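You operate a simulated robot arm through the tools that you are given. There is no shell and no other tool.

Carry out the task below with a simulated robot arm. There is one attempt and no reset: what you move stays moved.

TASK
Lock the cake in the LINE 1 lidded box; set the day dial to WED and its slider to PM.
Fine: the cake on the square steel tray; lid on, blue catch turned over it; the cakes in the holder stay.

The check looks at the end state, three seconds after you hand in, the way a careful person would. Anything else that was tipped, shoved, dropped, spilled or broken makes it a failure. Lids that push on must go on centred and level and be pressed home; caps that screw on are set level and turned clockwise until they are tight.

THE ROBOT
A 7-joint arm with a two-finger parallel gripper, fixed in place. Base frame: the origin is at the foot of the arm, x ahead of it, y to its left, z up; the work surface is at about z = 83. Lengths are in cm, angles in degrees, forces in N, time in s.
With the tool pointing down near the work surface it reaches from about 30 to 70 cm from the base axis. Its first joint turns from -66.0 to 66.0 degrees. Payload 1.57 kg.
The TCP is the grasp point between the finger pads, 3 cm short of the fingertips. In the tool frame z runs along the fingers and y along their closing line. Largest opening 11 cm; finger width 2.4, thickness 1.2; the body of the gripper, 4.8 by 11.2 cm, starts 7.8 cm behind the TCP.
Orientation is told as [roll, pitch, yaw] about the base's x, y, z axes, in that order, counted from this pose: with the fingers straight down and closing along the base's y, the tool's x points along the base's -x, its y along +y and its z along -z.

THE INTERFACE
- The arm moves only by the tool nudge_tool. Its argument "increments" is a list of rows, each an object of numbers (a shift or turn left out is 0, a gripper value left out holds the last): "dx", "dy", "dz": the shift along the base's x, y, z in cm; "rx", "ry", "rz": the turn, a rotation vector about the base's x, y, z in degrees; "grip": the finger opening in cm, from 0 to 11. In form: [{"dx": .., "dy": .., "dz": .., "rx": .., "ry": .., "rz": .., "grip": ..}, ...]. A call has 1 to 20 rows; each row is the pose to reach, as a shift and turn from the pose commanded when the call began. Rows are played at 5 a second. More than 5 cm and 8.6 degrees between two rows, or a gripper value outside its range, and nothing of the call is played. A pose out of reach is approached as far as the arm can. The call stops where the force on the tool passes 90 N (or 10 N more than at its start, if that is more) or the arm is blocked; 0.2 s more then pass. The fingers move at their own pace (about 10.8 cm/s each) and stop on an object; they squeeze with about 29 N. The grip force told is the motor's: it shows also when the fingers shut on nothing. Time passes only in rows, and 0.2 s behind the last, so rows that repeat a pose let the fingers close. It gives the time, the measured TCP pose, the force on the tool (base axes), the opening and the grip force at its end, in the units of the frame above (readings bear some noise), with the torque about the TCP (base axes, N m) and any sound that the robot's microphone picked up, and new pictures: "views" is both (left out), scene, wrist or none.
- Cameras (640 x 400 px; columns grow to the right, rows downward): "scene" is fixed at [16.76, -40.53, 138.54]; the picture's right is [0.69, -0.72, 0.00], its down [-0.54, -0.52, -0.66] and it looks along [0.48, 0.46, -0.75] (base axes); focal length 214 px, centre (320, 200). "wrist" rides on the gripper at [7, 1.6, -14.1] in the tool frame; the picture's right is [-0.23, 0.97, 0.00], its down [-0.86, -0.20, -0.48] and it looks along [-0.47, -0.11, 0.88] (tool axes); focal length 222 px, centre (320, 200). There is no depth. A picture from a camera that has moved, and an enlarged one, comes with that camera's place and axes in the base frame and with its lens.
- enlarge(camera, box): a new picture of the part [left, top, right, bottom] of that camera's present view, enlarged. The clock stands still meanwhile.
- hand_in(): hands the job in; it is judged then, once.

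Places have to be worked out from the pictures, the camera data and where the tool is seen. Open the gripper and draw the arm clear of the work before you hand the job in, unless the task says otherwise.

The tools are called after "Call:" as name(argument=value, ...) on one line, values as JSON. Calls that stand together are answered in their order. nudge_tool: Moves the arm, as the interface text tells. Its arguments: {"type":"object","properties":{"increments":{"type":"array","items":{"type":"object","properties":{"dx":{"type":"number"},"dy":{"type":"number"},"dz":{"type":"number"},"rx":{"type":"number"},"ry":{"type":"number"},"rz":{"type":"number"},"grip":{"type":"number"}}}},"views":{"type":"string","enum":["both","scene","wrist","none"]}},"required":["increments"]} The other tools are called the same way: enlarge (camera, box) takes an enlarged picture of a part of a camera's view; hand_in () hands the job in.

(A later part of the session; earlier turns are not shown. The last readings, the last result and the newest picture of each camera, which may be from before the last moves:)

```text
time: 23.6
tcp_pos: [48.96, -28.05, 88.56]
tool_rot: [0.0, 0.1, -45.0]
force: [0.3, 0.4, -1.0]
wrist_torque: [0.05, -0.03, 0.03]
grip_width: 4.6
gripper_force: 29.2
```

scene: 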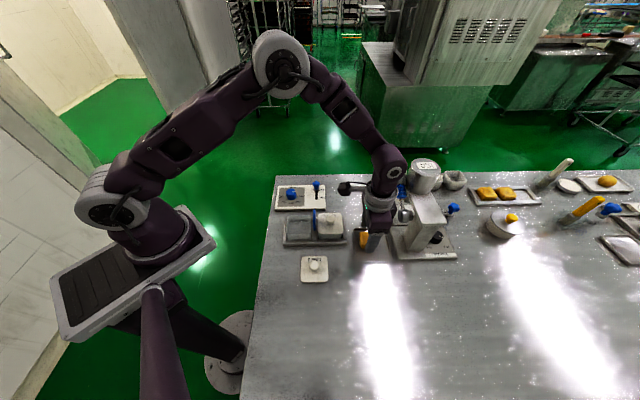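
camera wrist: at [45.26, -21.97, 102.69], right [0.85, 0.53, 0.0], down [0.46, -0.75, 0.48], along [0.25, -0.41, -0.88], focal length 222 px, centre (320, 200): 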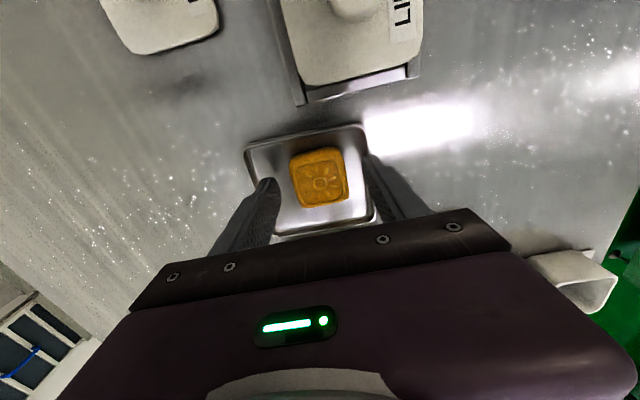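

The cake is held at 4.6 cm. I'll lift it and look.

Call:
nudge_tool(increments=[{"dz": 1, "grip": 3.5}, {"dz": 3, "grip": 3.5}, {"dz": 6, "grip": 3.5}, {"dz": 10, "grip": 3.5}, {"dz": 12, "grip": 3.5}, {"dz": 12, "grip": 3.5}])

Call:
enlarge(camera="scene", box=[310, 180, 430, 270])

Call:
enlarge(camera="wrist", box=[200, 0, 440, 240])

```text
time: 25.0
tcp_pos: [48.87, -28.17, 100.73]
tool_rot: [0.1, 0.1, -45.0]
force: [0.1, -0.4, -0.8]
wrist_torque: [0.0, 0.01, 0.02]
grip_width: 4.6
gripper_force: 28.8
camera wrist: at [45.08, -22.02, 114.83], right [0.85, 0.53, 0.0], down [0.46, -0.75, 0.48], along [0.25, -0.41, -0.88], focal length 222 px, centre (320, 200)
```

scene: 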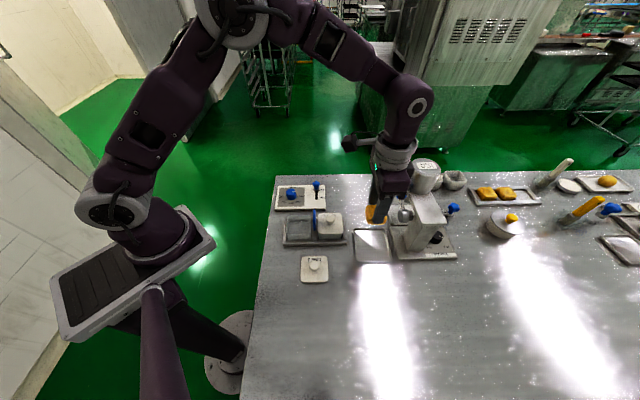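
wrist: 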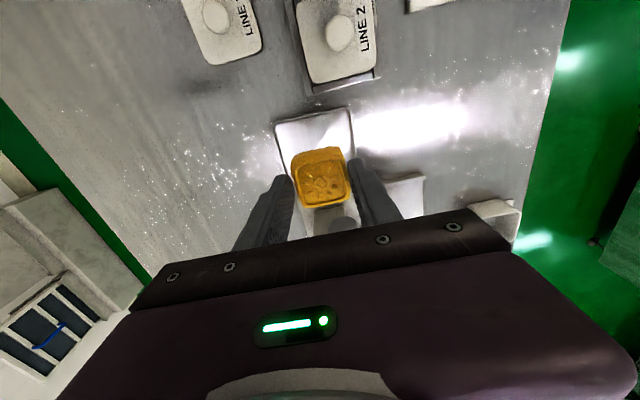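

```text
4.44 times, centred on (370, 225) of scene
camera zoom: at [16.76, -40.53, 138.54], right [0.69, -0.72, 0.0], down [-0.54, -0.52, -0.66], along [0.48, 0.46, -0.75], focal length 953 px, centre (98, 89)
```

zoom: 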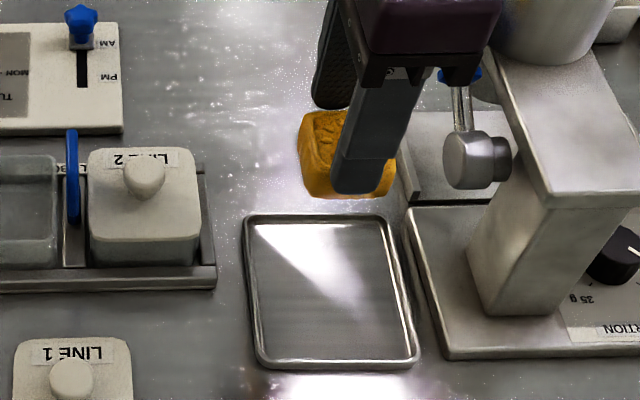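

```text
1.67 times, centred on (320, 120) of wrist
camera zoom: at [45.08, -22.02, 114.83], right [0.85, 0.53, 0.0], down [0.46, -0.75, 0.48], along [0.25, -0.41, -0.88], focal length 370 px, centre (320, 333)
```

zoom: 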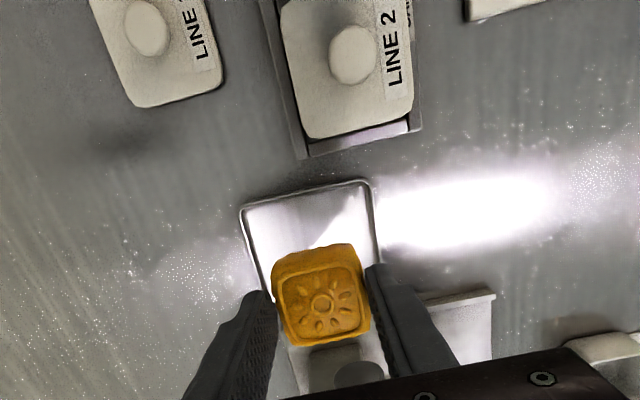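

The cake is held level. I'll stop over LINE 2, where the wrist camera is almost above the open LINE 1 box, to measure its rim.

Call:
nudge_tool(increments=[{"dx": -1.5, "dy": 3.5, "grip": 3.5}, {"dx": -3, "dy": 7, "grip": 3.5}, {"dx": -4.5, "dy": 10.3, "grip": 3.5}, {"dx": -4.5, "dy": 10.3, "grip": 3.5}])

Call:
enlarge(camera="wrist", box=[220, 0, 420, 160])

```text
time: 26.0
tcp_pos: [44.48, -17.84, 100.57]
tool_rot: [0.0, 0.0, -45.1]
force: [0.1, -0.2, -0.1]
wrist_torque: [0.03, 0.02, 0.03]
grip_width: 4.59
gripper_force: 29.3
camera wrist: at [40.72, -11.7, 114.67], right [0.85, 0.53, 0.0], down [0.46, -0.75, 0.48], along [0.25, -0.41, -0.88], focal length 222 px, centre (320, 200)
```

scene: 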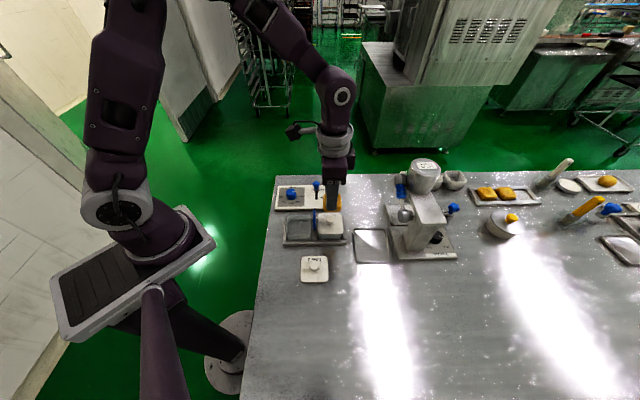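
wrist: 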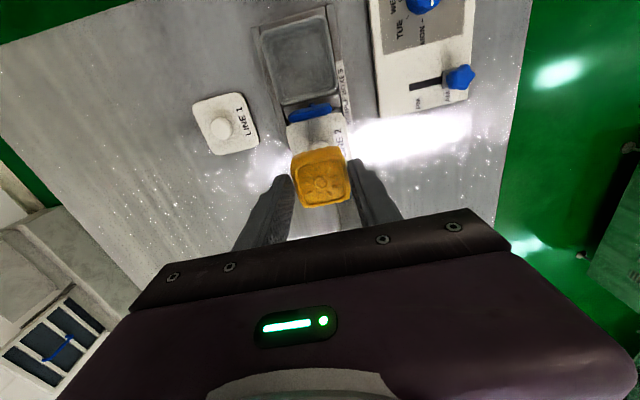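

```text
2.50 times, centred on (320, 80) of wrist
camera zoom: at [40.72, -11.7, 114.67], right [0.85, 0.53, 0.0], down [0.46, -0.75, 0.48], along [0.25, -0.41, -0.88], focal length 555 px, centre (320, 500)
```

zoom: 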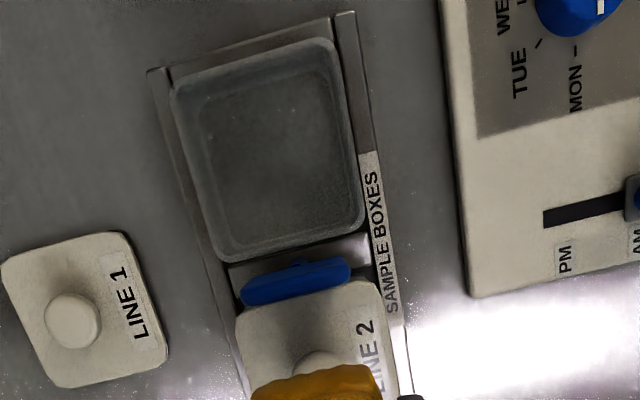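

The box centre is at about (38.27,-11.6), rim about 6.5 cm wide at z≈87.7. I'll move the cake over it and lower until the fingertips are just above the rim.

Call:
nudge_tool(increments=[{"dx": -2, "dy": 2.1, "grip": 3.5}, {"dx": -4, "dy": 4.2, "grip": 3.5}, {"dx": -6.16, "dy": 6.23, "grip": 3.5}, {"dx": -6.16, "dy": 6.23, "dz": -2, "grip": 3.5}, {"dx": -6.16, "dy": 6.23, "dz": -5, "grip": 3.5}, {"dx": -6.16, "dy": 6.23, "dz": -7.5, "grip": 3.5}, {"dx": -6.16, "dy": 6.23, "dz": -7.5, "grip": 3.5}])

Call:
enlarge(camera="scene", box=[270, 180, 370, 255])

Call:
enlarge(camera="wrist", box=[220, 60, 420, 240])

```text
time: 27.6
tcp_pos: [38.27, -11.48, 93.02]
tool_rot: [0.0, -0.1, -45.0]
force: [-0.6, -0.5, -0.8]
wrist_torque: [-0.05, 0.0, 0.02]
grip_width: 4.6
gripper_force: 28.9
camera wrist: at [34.47, -5.45, 107.25], right [0.85, 0.53, 0.0], down [0.46, -0.75, 0.48], along [0.25, -0.41, -0.88], focal length 222 px, centre (320, 200)
```

scene: 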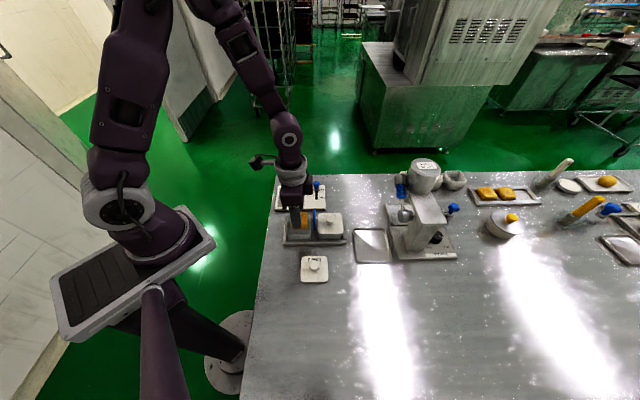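
wrist: 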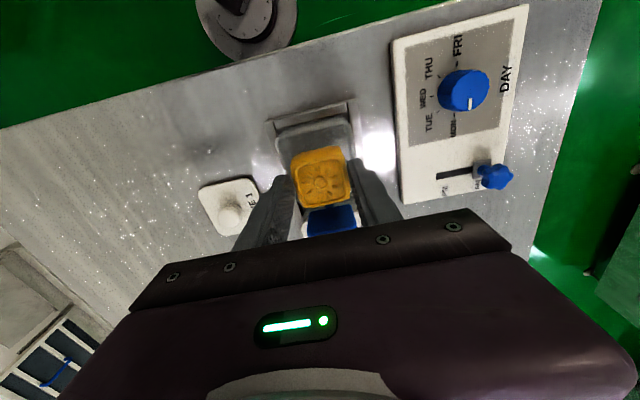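

```text
5.33 times, centred on (320, 218) of scene
camera zoom: at [16.76, -40.53, 138.54], right [0.69, -0.72, 0.0], down [-0.54, -0.52, -0.66], along [0.48, 0.46, -0.75], focal length 1144 px, centre (320, 107)
```

zoom: 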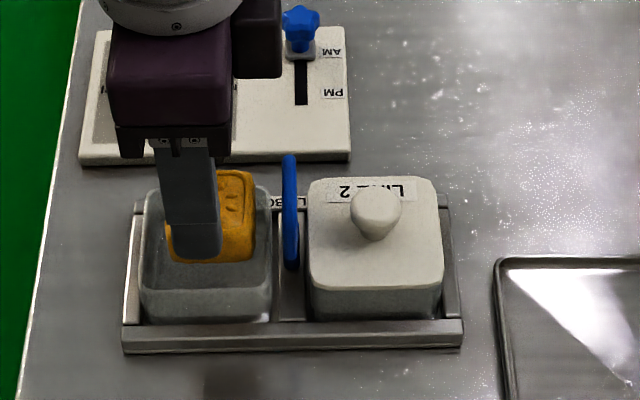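

```text
2.22 times, centred on (320, 150) of wrist
camera zoom: at [34.47, -5.45, 107.25], right [0.85, 0.53, 0.0], down [0.46, -0.75, 0.48], along [0.25, -0.41, -0.88], focal length 494 px, centre (320, 311)
```

zoom: 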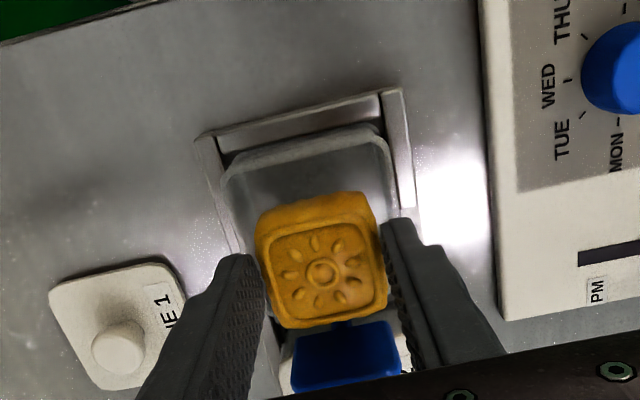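

The cake is centred over the box. I'll lower a further 1.9 cm and check that the tips stay clear of the rim.

Call:
nudge_tool(increments=[{"dz": -0.8, "grip": 3.5}, {"dz": -1.5, "grip": 3.5}, {"dz": -1.9, "grip": 3.5}, {"dz": -1.9, "grip": 3.5}])

Call:
enlarge(camera="scene", box=[280, 190, 340, 250])

Call:
enlarge(camera="wrist", box=[250, 80, 390, 220])

```text
time: 28.6
tcp_pos: [38.17, -11.54, 91.24]
tool_rot: [-0.1, 0.0, -44.9]
force: [-0.8, -0.1, -0.3]
wrist_torque: [-0.01, 0.0, 0.0]
grip_width: 4.59
gripper_force: 29.0
camera wrist: at [34.45, -5.41, 105.39], right [0.85, 0.53, 0.0], down [0.46, -0.75, 0.48], along [0.25, -0.41, -0.88], focal length 222 px, centre (320, 200)
```

scene: 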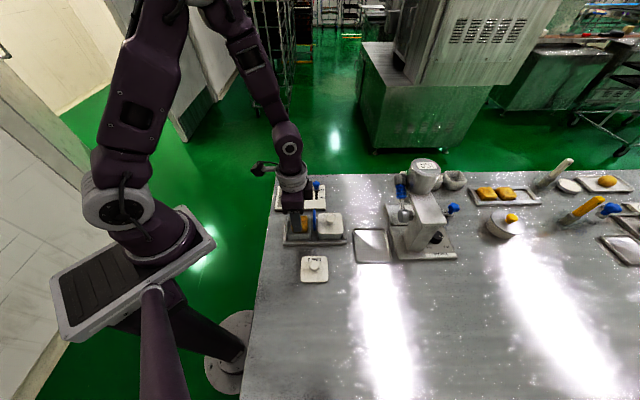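
wrist: 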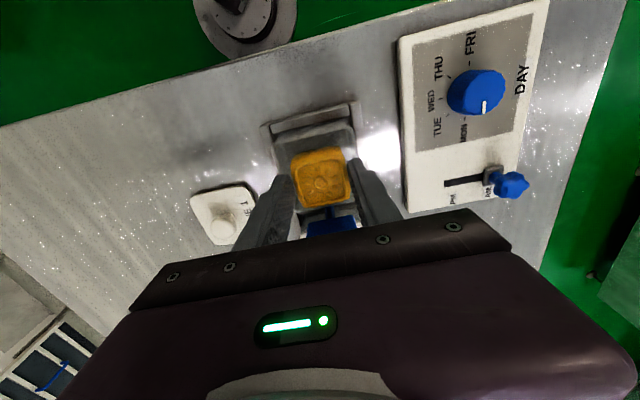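

```text
6.67 times, centred on (310, 220) of scene
camera zoom: at [16.76, -40.53, 138.54], right [0.69, -0.72, 0.0], down [-0.54, -0.52, -0.66], along [0.48, 0.46, -0.75], focal length 1430 px, centre (387, 67)
```

zoom: 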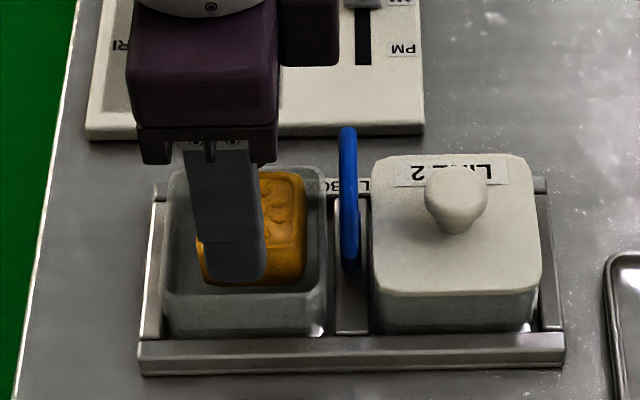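

```text
2.86 times, centred on (320, 150) of wrist
camera zoom: at [34.45, -5.41, 105.39], right [0.85, 0.53, 0.0], down [0.46, -0.75, 0.48], along [0.25, -0.41, -0.88], focal length 635 px, centre (320, 343)
```

zoom: 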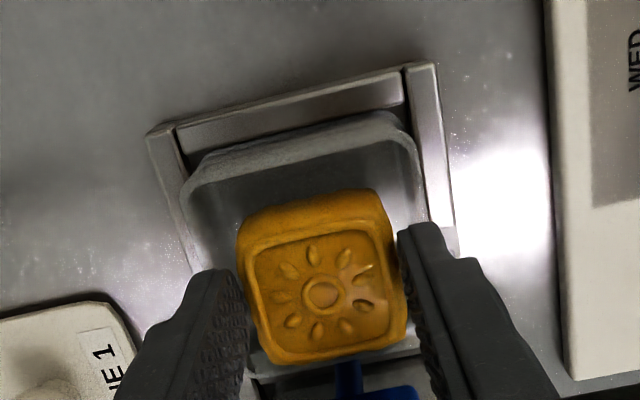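

The tips are still just above the rim with no contact. I'll lower 0.2 more and release so that the cake drops straight into the box.

Call:
nudge_tool(increments=[{"dz": -0.2, "grip": 3.5}, {"dz": -0.2, "grip": 3.5}, {"dz": -0.2, "grip": 6.5}, {"dz": -0.2, "grip": 6.5}, {"dz": -0.2, "grip": 6.5}, {"dz": 2, "grip": 6.5}, {"dz": 5, "grip": 6.5}, {"dz": 9, "grip": 6.5}, {"dz": 9, "grip": 6.5}])

Call:
enlarge(camera="scene", box=[280, 190, 340, 250])

Call:
enlarge(camera="wrist", box=[240, 40, 400, 220])

```text
time: 30.6
tcp_pos: [38.17, -11.45, 100.4]
tool_rot: [0.0, 0.0, -45.0]
force: [-0.4, -0.4, 0.5]
wrist_torque: [-0.04, 0.02, 0.04]
grip_width: 6.5
gripper_force: 0.1
camera wrist: at [34.38, -5.43, 114.48], right [0.85, 0.53, 0.0], down [0.46, -0.75, 0.48], along [0.25, -0.41, -0.88], focal length 222 px, centre (320, 200)
```

scene: 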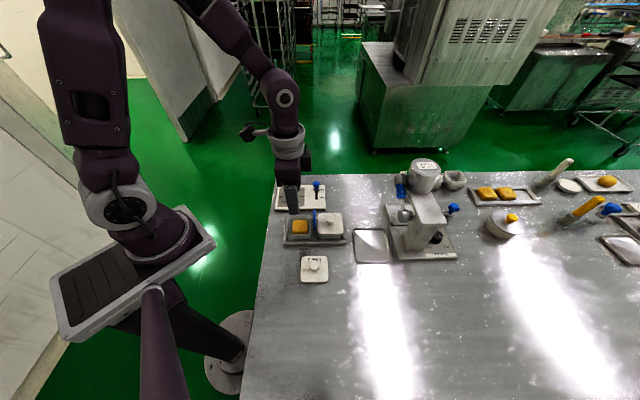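
wrist: 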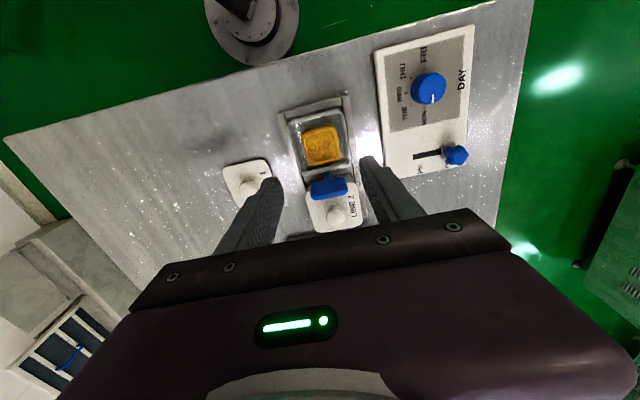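

```text
6.67 times, centred on (310, 220) of scene
camera zoom: at [16.75, -40.53, 138.54], right [0.69, -0.72, 0.0], down [-0.54, -0.52, -0.66], along [0.48, 0.46, -0.75], focal length 1430 px, centre (387, 67)
```

zoom: 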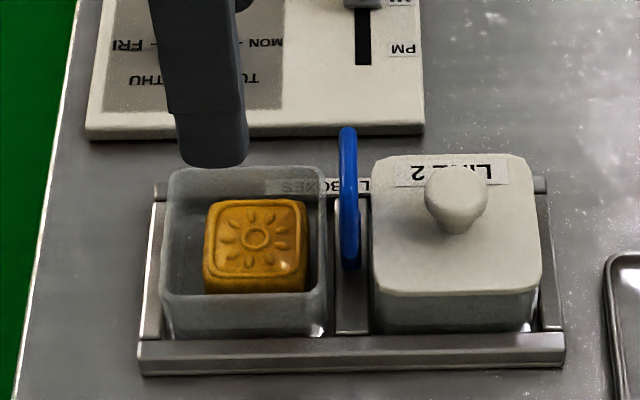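

```text
2.22 times, centred on (320, 130) of wrist
camera zoom: at [34.38, -5.43, 114.48], right [0.85, 0.53, 0.0], down [0.46, -0.75, 0.48], along [0.25, -0.41, -0.88], focal length 494 px, centre (320, 356)
```

zoom: 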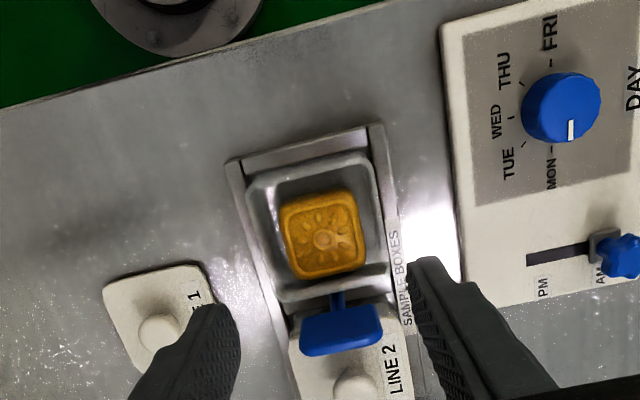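

The cake lies flat inside the LINE 1 box. Next I'll go back to the lid at (33.04,-23.01), keeping the tool at -45°, and check alignment above it.

Call:
nudge_tool(increments=[{"dx": -1.7, "dy": -3.8, "grip": 5}, {"dx": -3.4, "dy": -7.6, "grip": 5}, {"dx": -5.23, "dy": -11.41, "grip": 5}, {"dx": -5.23, "dy": -11.41, "dz": -4, "grip": 5}, {"dx": -5.23, "dy": -11.41, "dz": -7, "grip": 5}, {"dx": -5.23, "dy": -11.41, "dz": -7, "grip": 5}])

Call:
enlarge(camera="wrist", box=[240, 60, 400, 220])

Call:
enlarge(camera="scene", box=[270, 200, 390, 290])

```text
time: 32.0
tcp_pos: [33.06, -23.23, 93.22]
tool_rot: [0.0, 0.0, -45.0]
force: [0.2, 0.1, -0.4]
wrist_torque: [0.02, 0.04, 0.01]
grip_width: 4.98
gripper_force: 0.1
camera wrist: at [29.41, -16.99, 107.37], right [0.85, 0.53, 0.0], down [0.46, -0.75, 0.48], along [0.25, -0.41, -0.88], focal length 222 px, centre (320, 200)
```

scene: 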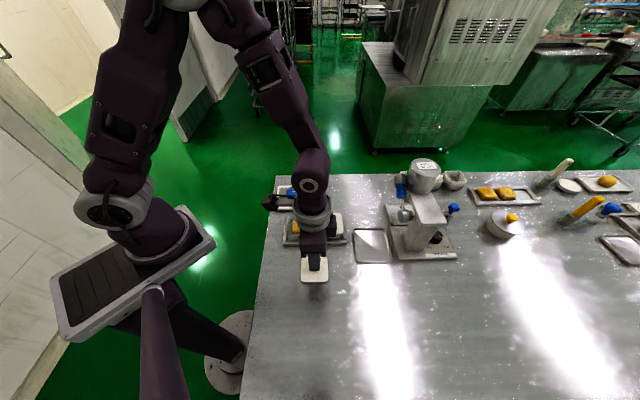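
wrist: 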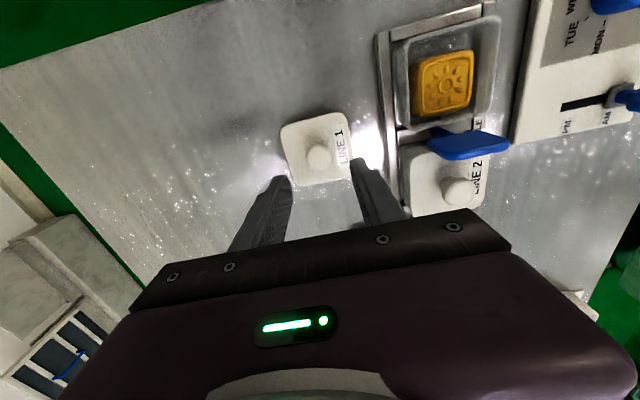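

```text
2.50 times, centred on (320, 140) of wrist
camera zoom: at [29.41, -16.99, 107.37], right [0.85, 0.53, 0.0], down [0.46, -0.75, 0.48], along [0.25, -0.41, -0.88], focal length 555 px, centre (320, 350)
```

zoom: 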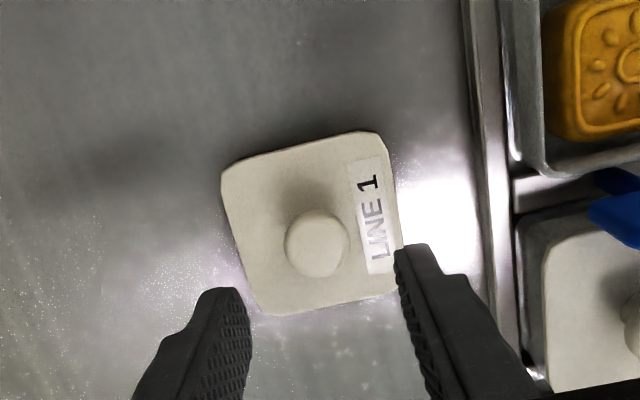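

```text
4.44 times, centred on (330, 245) of scene
camera zoom: at [16.76, -40.53, 138.54], right [0.69, -0.72, 0.0], down [-0.54, -0.52, -0.66], along [0.48, 0.46, -0.75], focal length 953 px, centre (276, 0)
```

zoom: 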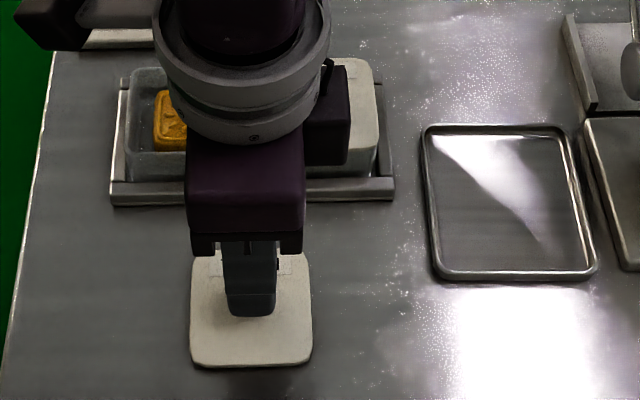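

The knob is centred between the fingers as expected. I'll descend and grip it.

Call:
nudge_tool(increments=[{"dz": -2.5, "grip": 5}, {"dz": -4.5, "grip": 5}, {"dz": -5.25, "grip": 5}, {"dz": -5.25, "grip": 0}, {"dz": -5.25, "grip": 0}, {"dz": -5.25, "grip": 0}], views="wrist")

```text
time: 33.4
tcp_pos: [32.9, -23.16, 87.85]
tool_rot: [0.0, 0.0, -45.0]
force: [0.2, 0.2, -0.1]
wrist_torque: [0.04, 0.03, -0.02]
grip_width: 2.41
gripper_force: 28.6
camera wrist: at [29.22, -16.96, 102.06], right [0.85, 0.53, 0.0], down [0.46, -0.75, 0.48], along [0.25, -0.41, -0.88], focal length 222 px, centre (320, 200)
```

wrist: 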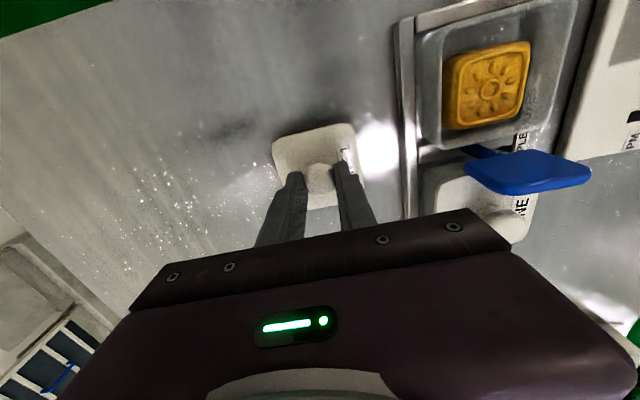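

The lid is gripped (2.41 cm). I'll lift it high enough to clear the catch, carry it to above the box, and look.

Call:
nudge_tool(increments=[{"dz": 2, "grip": 0}, {"dz": 6, "grip": 0}, {"dz": 10, "grip": 0}, {"dz": 13, "grip": 0}, {"dx": 1.3, "dy": 2.8, "dz": 13, "grip": 0}, {"dx": 2.6, "dy": 5.6, "dz": 13, "grip": 0}, {"dx": 3.9, "dy": 8.5, "dz": 13, "grip": 0}, {"dx": 5.23, "dy": 11.39, "dz": 13, "grip": 0}, {"dx": 5.23, "dy": 11.39, "dz": 10, "grip": 0}, {"dx": 5.23, "dy": 11.39, "dz": 7, "grip": 0}, {"dx": 5.23, "dy": 11.39, "dz": 7, "grip": 0}])

Call:
enlarge(camera="scene", box=[280, 190, 340, 250])

Call:
enlarge(camera="wrist", box=[240, 60, 400, 220])

```text
time: 35.8
tcp_pos: [38.33, -11.69, 94.93]
tool_rot: [0.0, 0.0, -45.0]
force: [0.6, -0.5, -0.7]
wrist_torque: [0.01, -0.04, -0.02]
grip_width: 2.43
gripper_force: 29.2
camera wrist: at [34.59, -5.57, 109.06], right [0.85, 0.53, 0.0], down [0.46, -0.75, 0.48], along [0.25, -0.41, -0.88], focal length 222 px, centre (320, 200)
```

scene: 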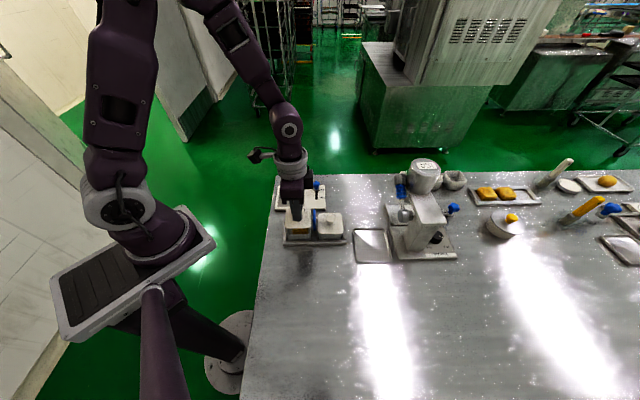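
wrist: 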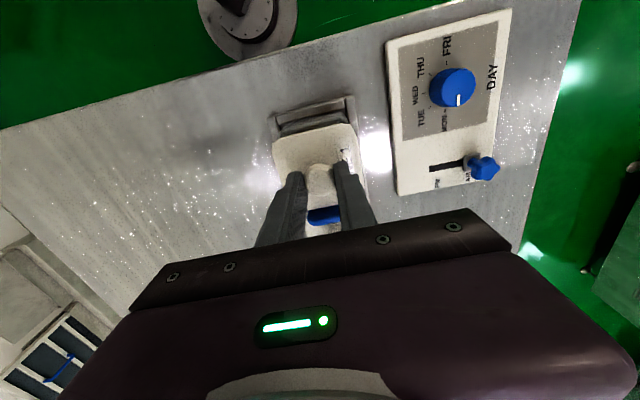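

```text
6.67 times, centred on (310, 220) of scene
camera zoom: at [16.76, -40.53, 138.54], right [0.69, -0.72, 0.0], down [-0.54, -0.52, -0.66], along [0.48, 0.46, -0.75], focal length 1430 px, centre (387, 67)
```

zoom: 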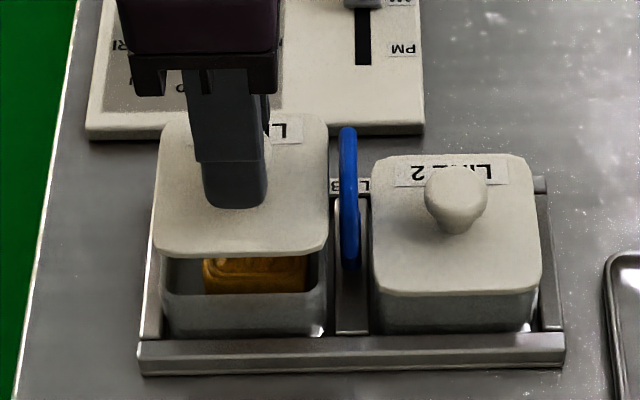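

```text
2.50 times, centred on (320, 140) of wrist
camera zoom: at [34.59, -5.57, 109.06], right [0.85, 0.53, 0.0], down [0.46, -0.75, 0.48], along [0.25, -0.41, -0.88], focal length 555 px, centre (320, 350)
```

zoom: 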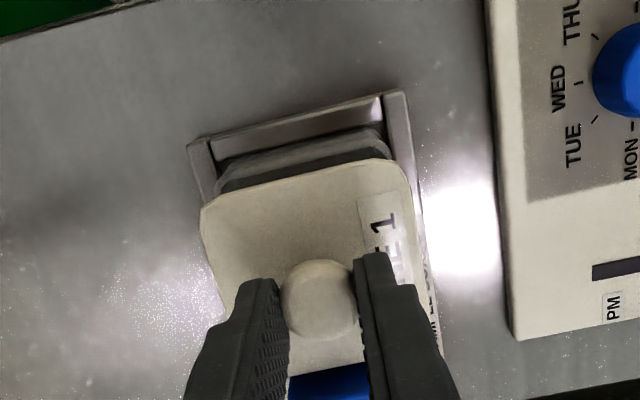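

The lid is level and lined up with the box. I'll lower it to just above its seat and watch the forces.

Call:
nudge_tool(increments=[{"dz": -1, "grip": 0}, {"dz": -1.8, "grip": 0}, {"dz": -2.3, "grip": 0}, {"dz": -2.6, "grip": 0}, {"dz": -2.8, "grip": 0}])

Call:
enlarge(camera="scene", box=[280, 190, 340, 250])

Call:
enlarge(camera="wrist", box=[240, 60, 400, 220])

```text
time: 37.0
tcp_pos: [38.15, -11.55, 92.08]
tool_rot: [0.0, -0.1, -45.0]
force: [-0.5, -0.3, 0.0]
wrist_torque: [0.03, 0.0, -0.01]
grip_width: 2.43
gripper_force: 28.9
camera wrist: at [34.44, -5.53, 106.29], right [0.85, 0.53, 0.0], down [0.46, -0.75, 0.48], along [0.25, -0.41, -0.88], focal length 222 px, centre (320, 200)
```

scene: 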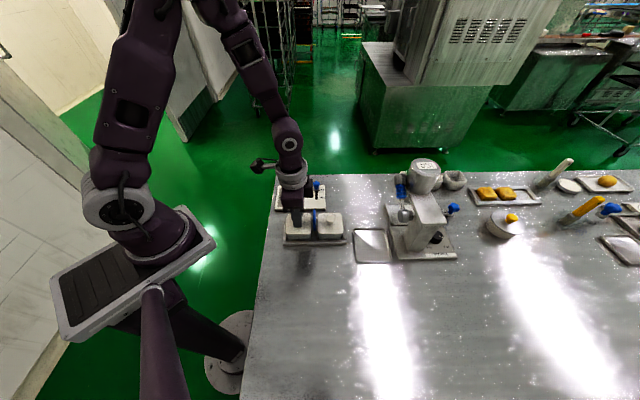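
wrist: 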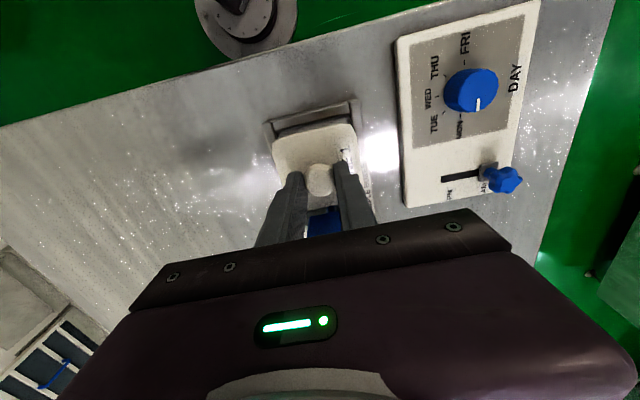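

```text
6.67 times, centred on (310, 220) of scene
camera zoom: at [16.76, -40.53, 138.54], right [0.69, -0.72, 0.0], down [-0.54, -0.52, -0.66], along [0.48, 0.46, -0.75], focal length 1430 px, centre (387, 67)
```

zoom: 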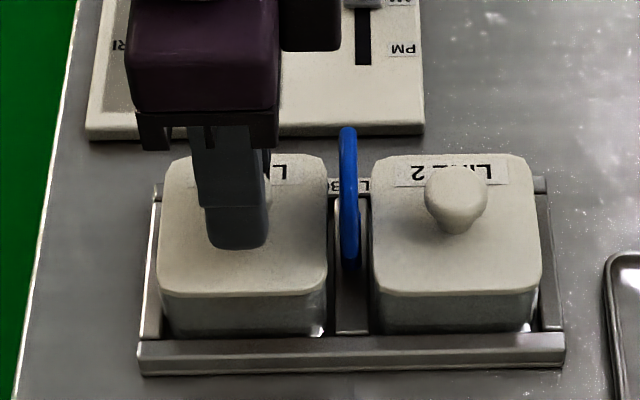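

```text
2.50 times, centred on (320, 140) of wrist
camera zoom: at [34.44, -5.53, 106.29], right [0.85, 0.53, 0.0], down [0.46, -0.75, 0.48], along [0.25, -0.41, -0.88], focal length 555 px, centre (320, 350)
```

zoom: 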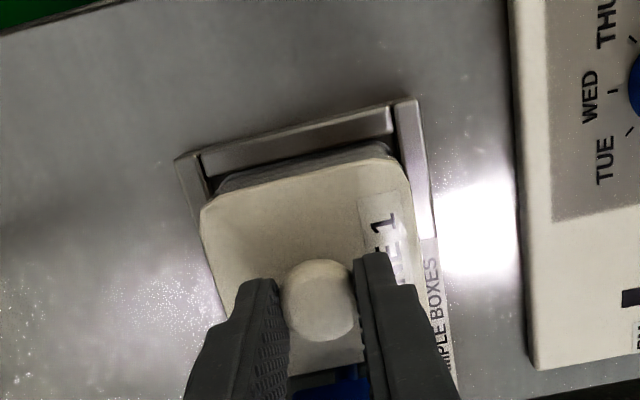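

The lid is just above its seat and sits about 0.18 cm towards -a compared with its original place (the first grip had pulled it). I'll shift it back, then press down gently.

Call:
nudge_tool(increments=[{"dx": 0.07, "dy": -0.07, "grip": 0}, {"dx": 0.13, "dy": -0.13, "grip": 0}, {"dx": 0.13, "dy": -0.13, "dz": -0.1, "grip": 0}, {"dx": 0.13, "dy": -0.13, "dz": -0.2, "grip": 0}], views="none")

Call:
enlarge(camera="scene", box=[280, 190, 340, 250])

```text
time: 38.0
tcp_pos: [38.31, -11.76, 91.95]
tool_rot: [0.0, -0.1, -45.0]
force: [-1.3, 1.0, 0.0]
wrist_torque: [0.07, 0.03, 0.04]
grip_width: 2.41
gripper_force: 29.1
```

```text
6.67 times, centred on (310, 220) of scene
camera zoom: at [16.75, -40.52, 138.54], right [0.69, -0.72, 0.0], down [-0.54, -0.52, -0.66], along [0.48, 0.46, -0.75], focal length 1430 px, centre (387, 67)
```

zoom: 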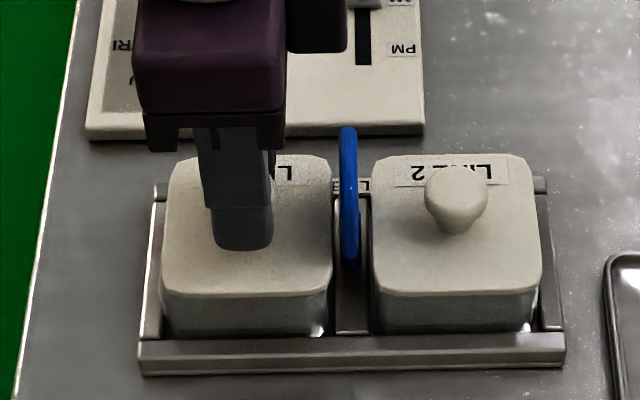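

Closer. I'll make a final 0.08 cm correction and keep lowering in small steps until there is contact.

Call:
nudge_tool(increments=[{"dx": 0.06, "dy": -0.06, "dz": -0.05, "grip": 0}, {"dx": 0.06, "dy": -0.06, "dz": -0.12, "grip": 0}, {"dx": 0.06, "dy": -0.06, "dz": -0.2, "grip": 0}], views="none")

```text
time: 38.8
tcp_pos: [38.4, -11.9, 91.83]
tool_rot: [0.1, 0.0, -44.9]
force: [-0.6, 0.5, 0.5]
wrist_torque: [0.0, 0.04, 0.0]
grip_width: 2.45
gripper_force: 28.7
```

Call:
nudge_tool(increments=[{"dz": -0.08, "grip": 0}, {"dz": -0.16, "grip": 0}, {"dz": -0.24, "grip": 0}], views="none")

Call:
enlarge(camera="scene", box=[280, 190, 340, 250])

```text
time: 39.6
tcp_pos: [38.52, -11.95, 91.56]
tool_rot: [0.0, 0.0, -45.1]
force: [-0.2, -2.6, 34.1]
wrist_torque: [-0.1, -0.03, 0.01]
grip_width: 2.43
gripper_force: 28.6
```

```text
6.67 times, centred on (310, 220) of scene
camera zoom: at [16.71, -40.52, 138.54], right [0.69, -0.72, 0.0], down [-0.54, -0.52, -0.66], along [0.48, 0.46, -0.75], focal length 1430 px, centre (387, 67)
```

zoom: 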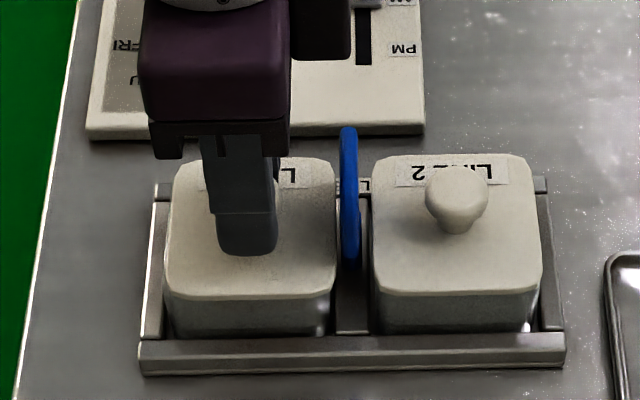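

Contact at 34 N with little torque, and the lid is centred. I'll press further to seat it.

Call:
nudge_tool(increments=[{"dz": -0.05, "grip": 0}, {"dz": -0.1, "grip": 0}, {"dz": -0.15, "grip": 0}, {"dz": -0.15, "grip": 0}], views="wrist")

Call:
enlarge(camera="scene", box=[280, 190, 340, 250])

```text
time: 40.6
tcp_pos: [38.25, -11.78, 91.31]
tool_rot: [-0.1, 0.2, -45.0]
force: [-10.1, 6.6, 28.4]
wrist_torque: [0.25, 0.29, 0.02]
grip_width: 2.43
gripper_force: 28.7
heard: snap
camera wrist: at [34.62, -5.63, 105.51], right [0.85, 0.53, 0.0], down [0.47, -0.75, 0.48], along [0.25, -0.4, -0.88], focal length 222 px, centre (320, 200)
```

wrist: 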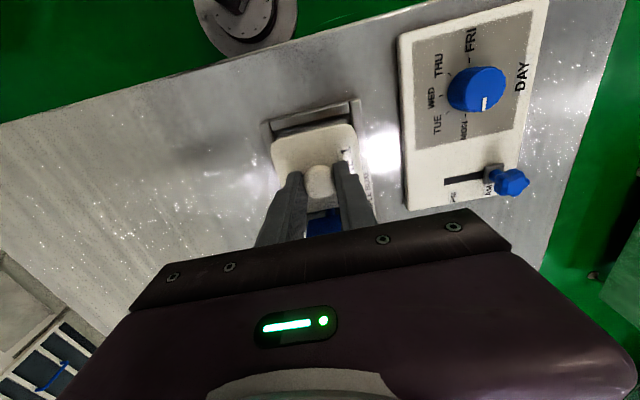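

```text
6.67 times, centred on (310, 220) of scene
camera zoom: at [16.7, -40.5, 138.55], right [0.69, -0.72, 0.0], down [-0.54, -0.52, -0.66], along [0.48, 0.46, -0.75], focal length 1430 px, centre (387, 67)
```

zoom: 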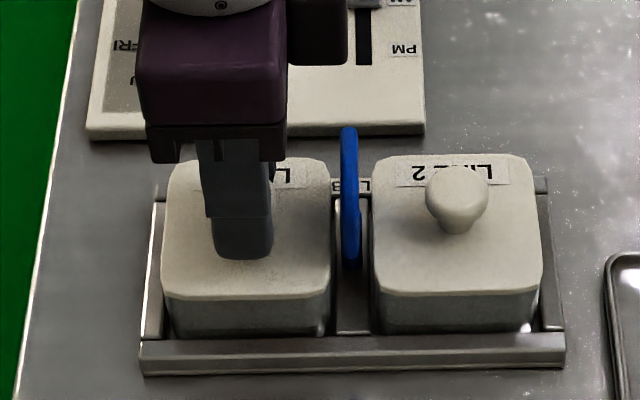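

There was a snap, so the lid has seated. I'll ease the forces, release, rise, and inspect.

Call:
nudge_tool(increments=[{"dx": -0.06, "dy": 0.05, "dz": 0.08, "grip": 0}, {"dx": -0.06, "dy": 0.05, "dz": 0.08, "grip": 4.5}, {"dx": -0.06, "dy": 0.05, "dz": 0.08, "grip": 4.5}, {"dx": -0.06, "dy": 0.05, "dz": 2, "grip": 4.5}, {"dx": -0.06, "dy": 0.05, "dz": 6, "grip": 4.5}, {"dx": -0.06, "dy": 0.05, "dz": 9, "grip": 4.5}, {"dx": 3, "dy": -3.2, "dz": 10, "grip": 4.5}, {"dx": 3, "dy": -3.2, "dz": 10, "grip": 4.5}])

Call:
enlarge(camera="scene", box=[280, 190, 340, 250])

Call:
enlarge(camera="wrist", box=[220, 0, 420, 200])

```text
time: 42.4
tcp_pos: [41.53, -14.8, 101.31]
tool_rot: [0.0, 0.0, -45.0]
force: [-0.4, -0.2, 0.1]
wrist_torque: [0.01, 0.02, 0.02]
grip_width: 4.51
gripper_force: 0.0
camera wrist: at [37.77, -8.68, 115.39], right [0.85, 0.53, 0.0], down [0.46, -0.75, 0.48], along [0.25, -0.41, -0.88], focal length 222 px, centre (320, 200)
```

scene: 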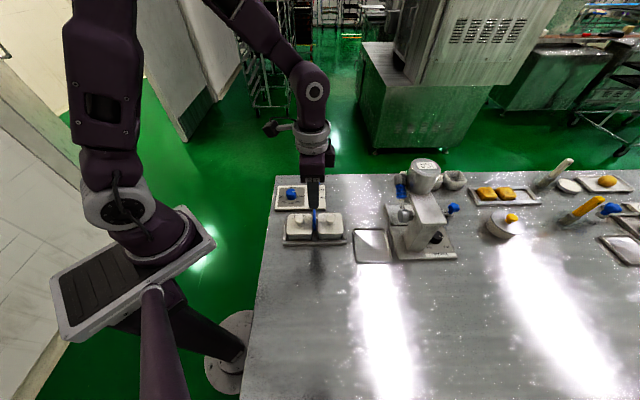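
wrist: 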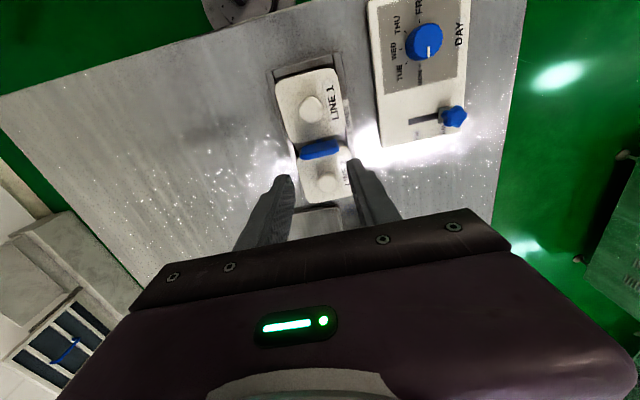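

```text
6.67 times, centred on (310, 220) of scene
camera zoom: at [16.75, -40.53, 138.54], right [0.69, -0.72, 0.0], down [-0.54, -0.52, -0.66], along [0.48, 0.46, -0.75], focal length 1430 px, centre (387, 67)
```

zoom: 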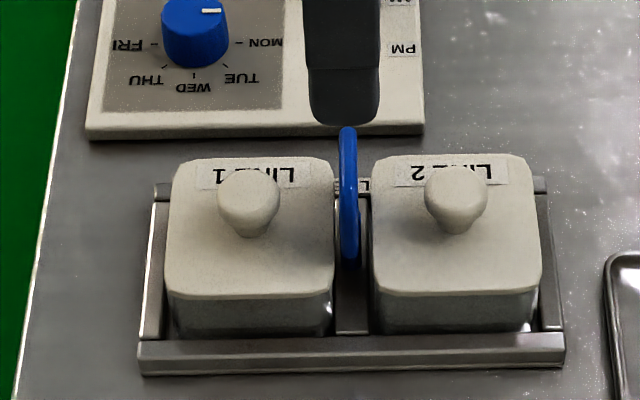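

```text
2.00 times, centred on (320, 100) of wrist
camera zoom: at [37.77, -8.68, 115.39], right [0.85, 0.53, 0.0], down [0.46, -0.75, 0.48], along [0.25, -0.41, -0.88], focal length 444 px, centre (320, 400)
```

zoom: 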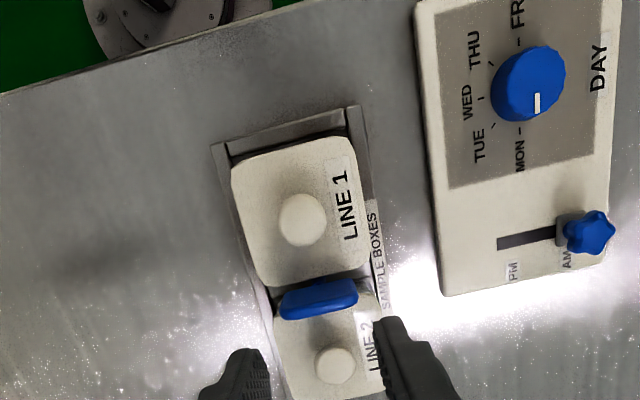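

Call:
enlarge(camera="scene", box=[282, 205, 348, 247])

Call:
enlarge(camera="wrist", box=[265, 50, 365, 150])

```text
9.52 times, centred on (315, 226) of scene
camera zoom: at [16.75, -40.53, 138.54], right [0.69, -0.72, 0.0], down [-0.54, -0.52, -0.66], along [0.48, 0.46, -0.75], focal length 2043 px, centre (368, -48)
```

zoom: 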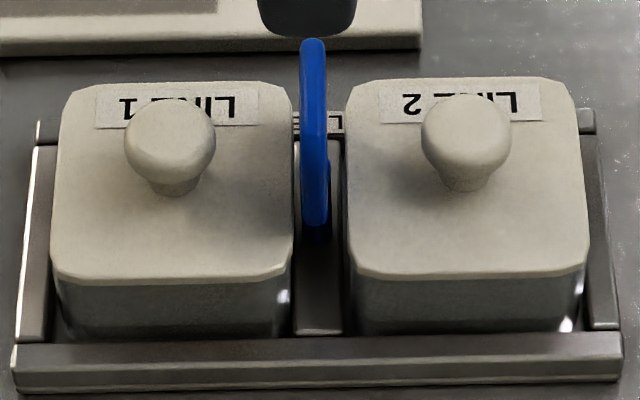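

```text
4.00 times, centred on (315, 100) of wrist
camera zoom: at [37.77, -8.68, 115.39], right [0.85, 0.53, 0.0], down [0.46, -0.75, 0.48], along [0.25, -0.41, -0.88], focal length 888 px, centre (340, 600)
```

zoom: 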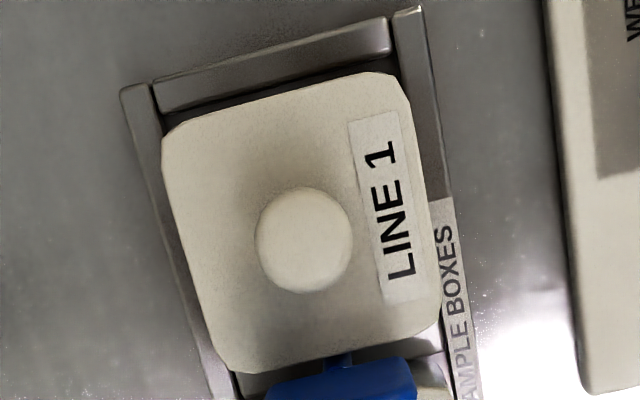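

The lid looks level and matches LINE 2. As a check I'll press its knob top with closed fingers.

Call:
nudge_tool(increments=[{"dx": -1.6, "dy": 1.5, "grip": 0}, {"dx": -3.15, "dy": 3.2, "grip": 0}, {"dx": -3.15, "dy": 3.2, "dz": -3, "grip": 0}, {"dx": -3.15, "dy": 3.2, "dz": -5.5, "grip": 0}, {"dx": -3.15, "dy": 3.2, "dz": -6, "grip": 0}, {"dx": -3.15, "dy": 3.2, "dz": -6.2, "grip": 0}], views="wrist")

Call:
enlarge(camera="scene", box=[282, 205, 348, 247])

```text
time: 43.8
tcp_pos: [38.42, -11.81, 95.16]
tool_rot: [-0.1, 0.0, -45.0]
force: [0.2, -0.5, 0.5]
wrist_torque: [-0.02, -0.04, 0.01]
grip_width: 0.0
gripper_force: 21.5
camera wrist: at [34.59, -5.7, 109.32], right [0.85, 0.53, 0.0], down [0.46, -0.75, 0.48], along [0.25, -0.41, -0.88], focal length 222 px, centre (320, 200)
```

wrist: 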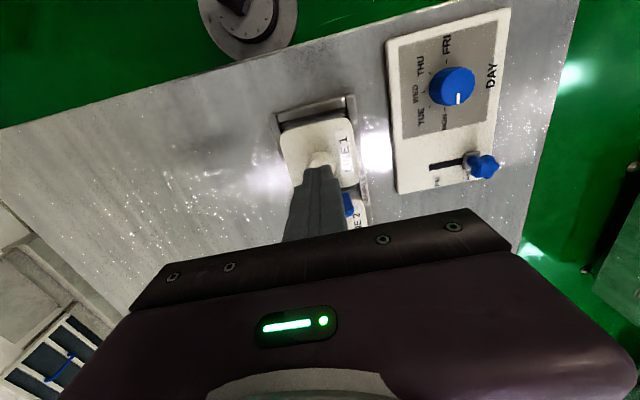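

```text
9.52 times, centred on (315, 226) of scene
camera zoom: at [16.76, -40.53, 138.54], right [0.69, -0.72, 0.0], down [-0.54, -0.52, -0.66], along [0.48, 0.46, -0.75], focal length 2043 px, centre (368, -48)
```

zoom: 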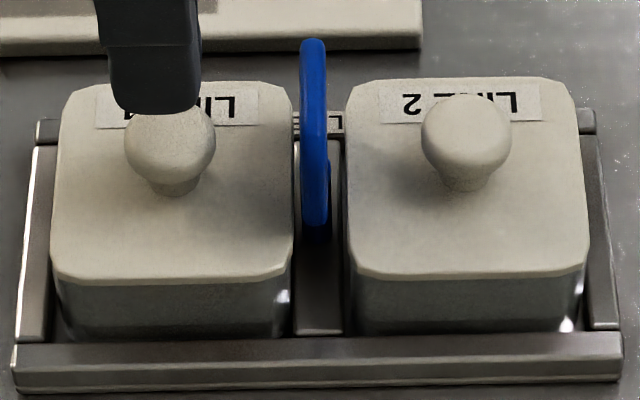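

Call:
nudge_tool(increments=[{"dx": 0.1, "dy": -0.05, "dz": -0.3, "grip": 0}, {"dx": 0.1, "dy": -0.05, "dz": -0.6, "grip": 0}, {"dx": 0.1, "dy": -0.05, "dz": -0.8, "grip": 0}], views="none")

Call:
enlarge(camera="scene", box=[282, 205, 348, 247])

```text
time: 44.6
tcp_pos: [38.34, -11.89, 94.35]
tool_rot: [0.0, 0.0, -44.8]
force: [0.0, -0.7, 0.7]
wrist_torque: [0.0, -0.01, 0.0]
grip_width: 0.01
gripper_force: 21.3
```

```text
9.52 times, centred on (315, 226) of scene
camera zoom: at [16.76, -40.53, 138.54], right [0.69, -0.72, 0.0], down [-0.54, -0.52, -0.66], along [0.48, 0.46, -0.75], focal length 2043 px, centre (368, -48)
```

zoom: 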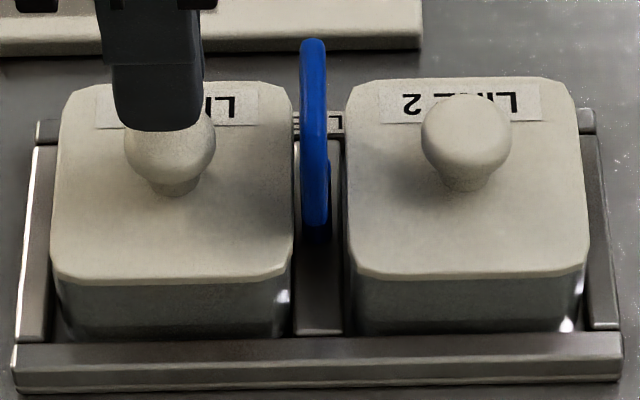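

No contact yet. I'll shift 0.2 cm towards the knob's centre and keep lowering in small steps.

Call:
nudge_tool(increments=[{"dx": 0.12, "dy": -0.12, "dz": -0.2, "grip": 0}, {"dx": 0.12, "dy": -0.12, "dz": -0.35, "grip": 0}, {"dx": 0.12, "dy": -0.12, "dz": -0.5, "grip": 0}, {"dx": 0.12, "dy": -0.12, "dz": -0.6, "grip": 0}], views="none")

```text
time: 45.6
tcp_pos: [38.53, -12.01, 93.66]
tool_rot: [0.0, 0.0, -45.0]
force: [-0.7, 0.5, -0.1]
wrist_torque: [0.0, 0.02, -0.01]
grip_width: 0.0
gripper_force: 21.3
```

Call:
nudge_tool(increments=[{"dz": -0.15, "grip": 0}, {"dz": -0.3, "grip": 0}, {"dz": -0.42, "grip": 0}], views="none")

Call:
enlarge(camera="scene", box=[282, 205, 348, 247])

```text
time: 46.4
tcp_pos: [38.55, -12.04, 93.41]
tool_rot: [0.0, 0.0, -45.0]
force: [0.2, -0.3, -0.2]
wrist_torque: [-0.03, 0.03, 0.0]
grip_width: 0.0
gripper_force: 21.0
```

```text
9.52 times, centred on (315, 226) of scene
camera zoom: at [16.76, -40.53, 138.54], right [0.69, -0.72, 0.0], down [-0.54, -0.52, -0.66], along [0.48, 0.46, -0.75], focal length 2043 px, centre (368, -48)
```

zoom: 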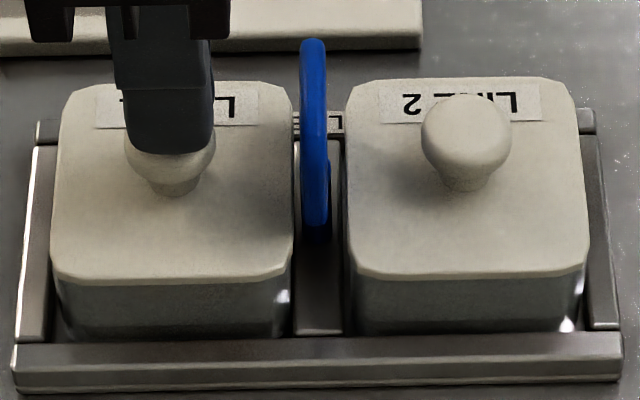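

The finger is now centred on the knob. Continuing down until contact.

Call:
nudge_tool(increments=[{"dz": -0.15, "grip": 0}, {"dz": -0.3, "grip": 0}, {"dz": -0.4, "grip": 0}], views="none")

```text
time: 47.2
tcp_pos: [38.4, -11.91, 92.99]
tool_rot: [-0.1, -0.1, -45.0]
force: [0.2, -1.3, 8.4]
wrist_torque: [-0.01, 0.03, 0.01]
grip_width: 0.0
gripper_force: 21.1
```

Contact at z≈93.0. I'll press firmly.

Call:
nudge_tool(increments=[{"dz": -0.1, "grip": 0}, {"dz": -0.18, "grip": 0}, {"dz": -0.22, "grip": 0}, {"dz": -0.22, "grip": 0}], views="none")

Call:
enlarge(camera="scene", box=[282, 205, 348, 247])

```text
time: 48.1
tcp_pos: [38.53, -12.01, 93.02]
tool_rot: [0.1, -0.1, -45.0]
force: [-8.4, 3.8, 32.6]
wrist_torque: [0.14, 0.33, -0.02]
grip_width: 0.0
gripper_force: 21.4
stopped in row 4: the force on the tool passed its limit at 93 N (the readings are from after the stop); the commanded pose is now the measured one
```

```text
9.52 times, centred on (315, 226) of scene
camera zoom: at [16.69, -40.5, 138.55], right [0.69, -0.72, 0.0], down [-0.54, -0.52, -0.66], along [0.48, 0.46, -0.75], focal length 2043 px, centre (368, -48)
```

zoom: 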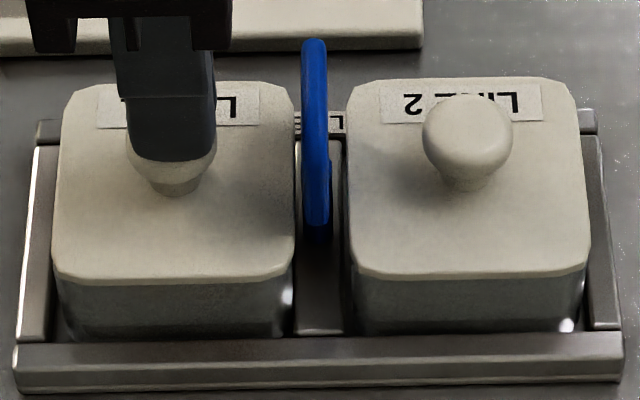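

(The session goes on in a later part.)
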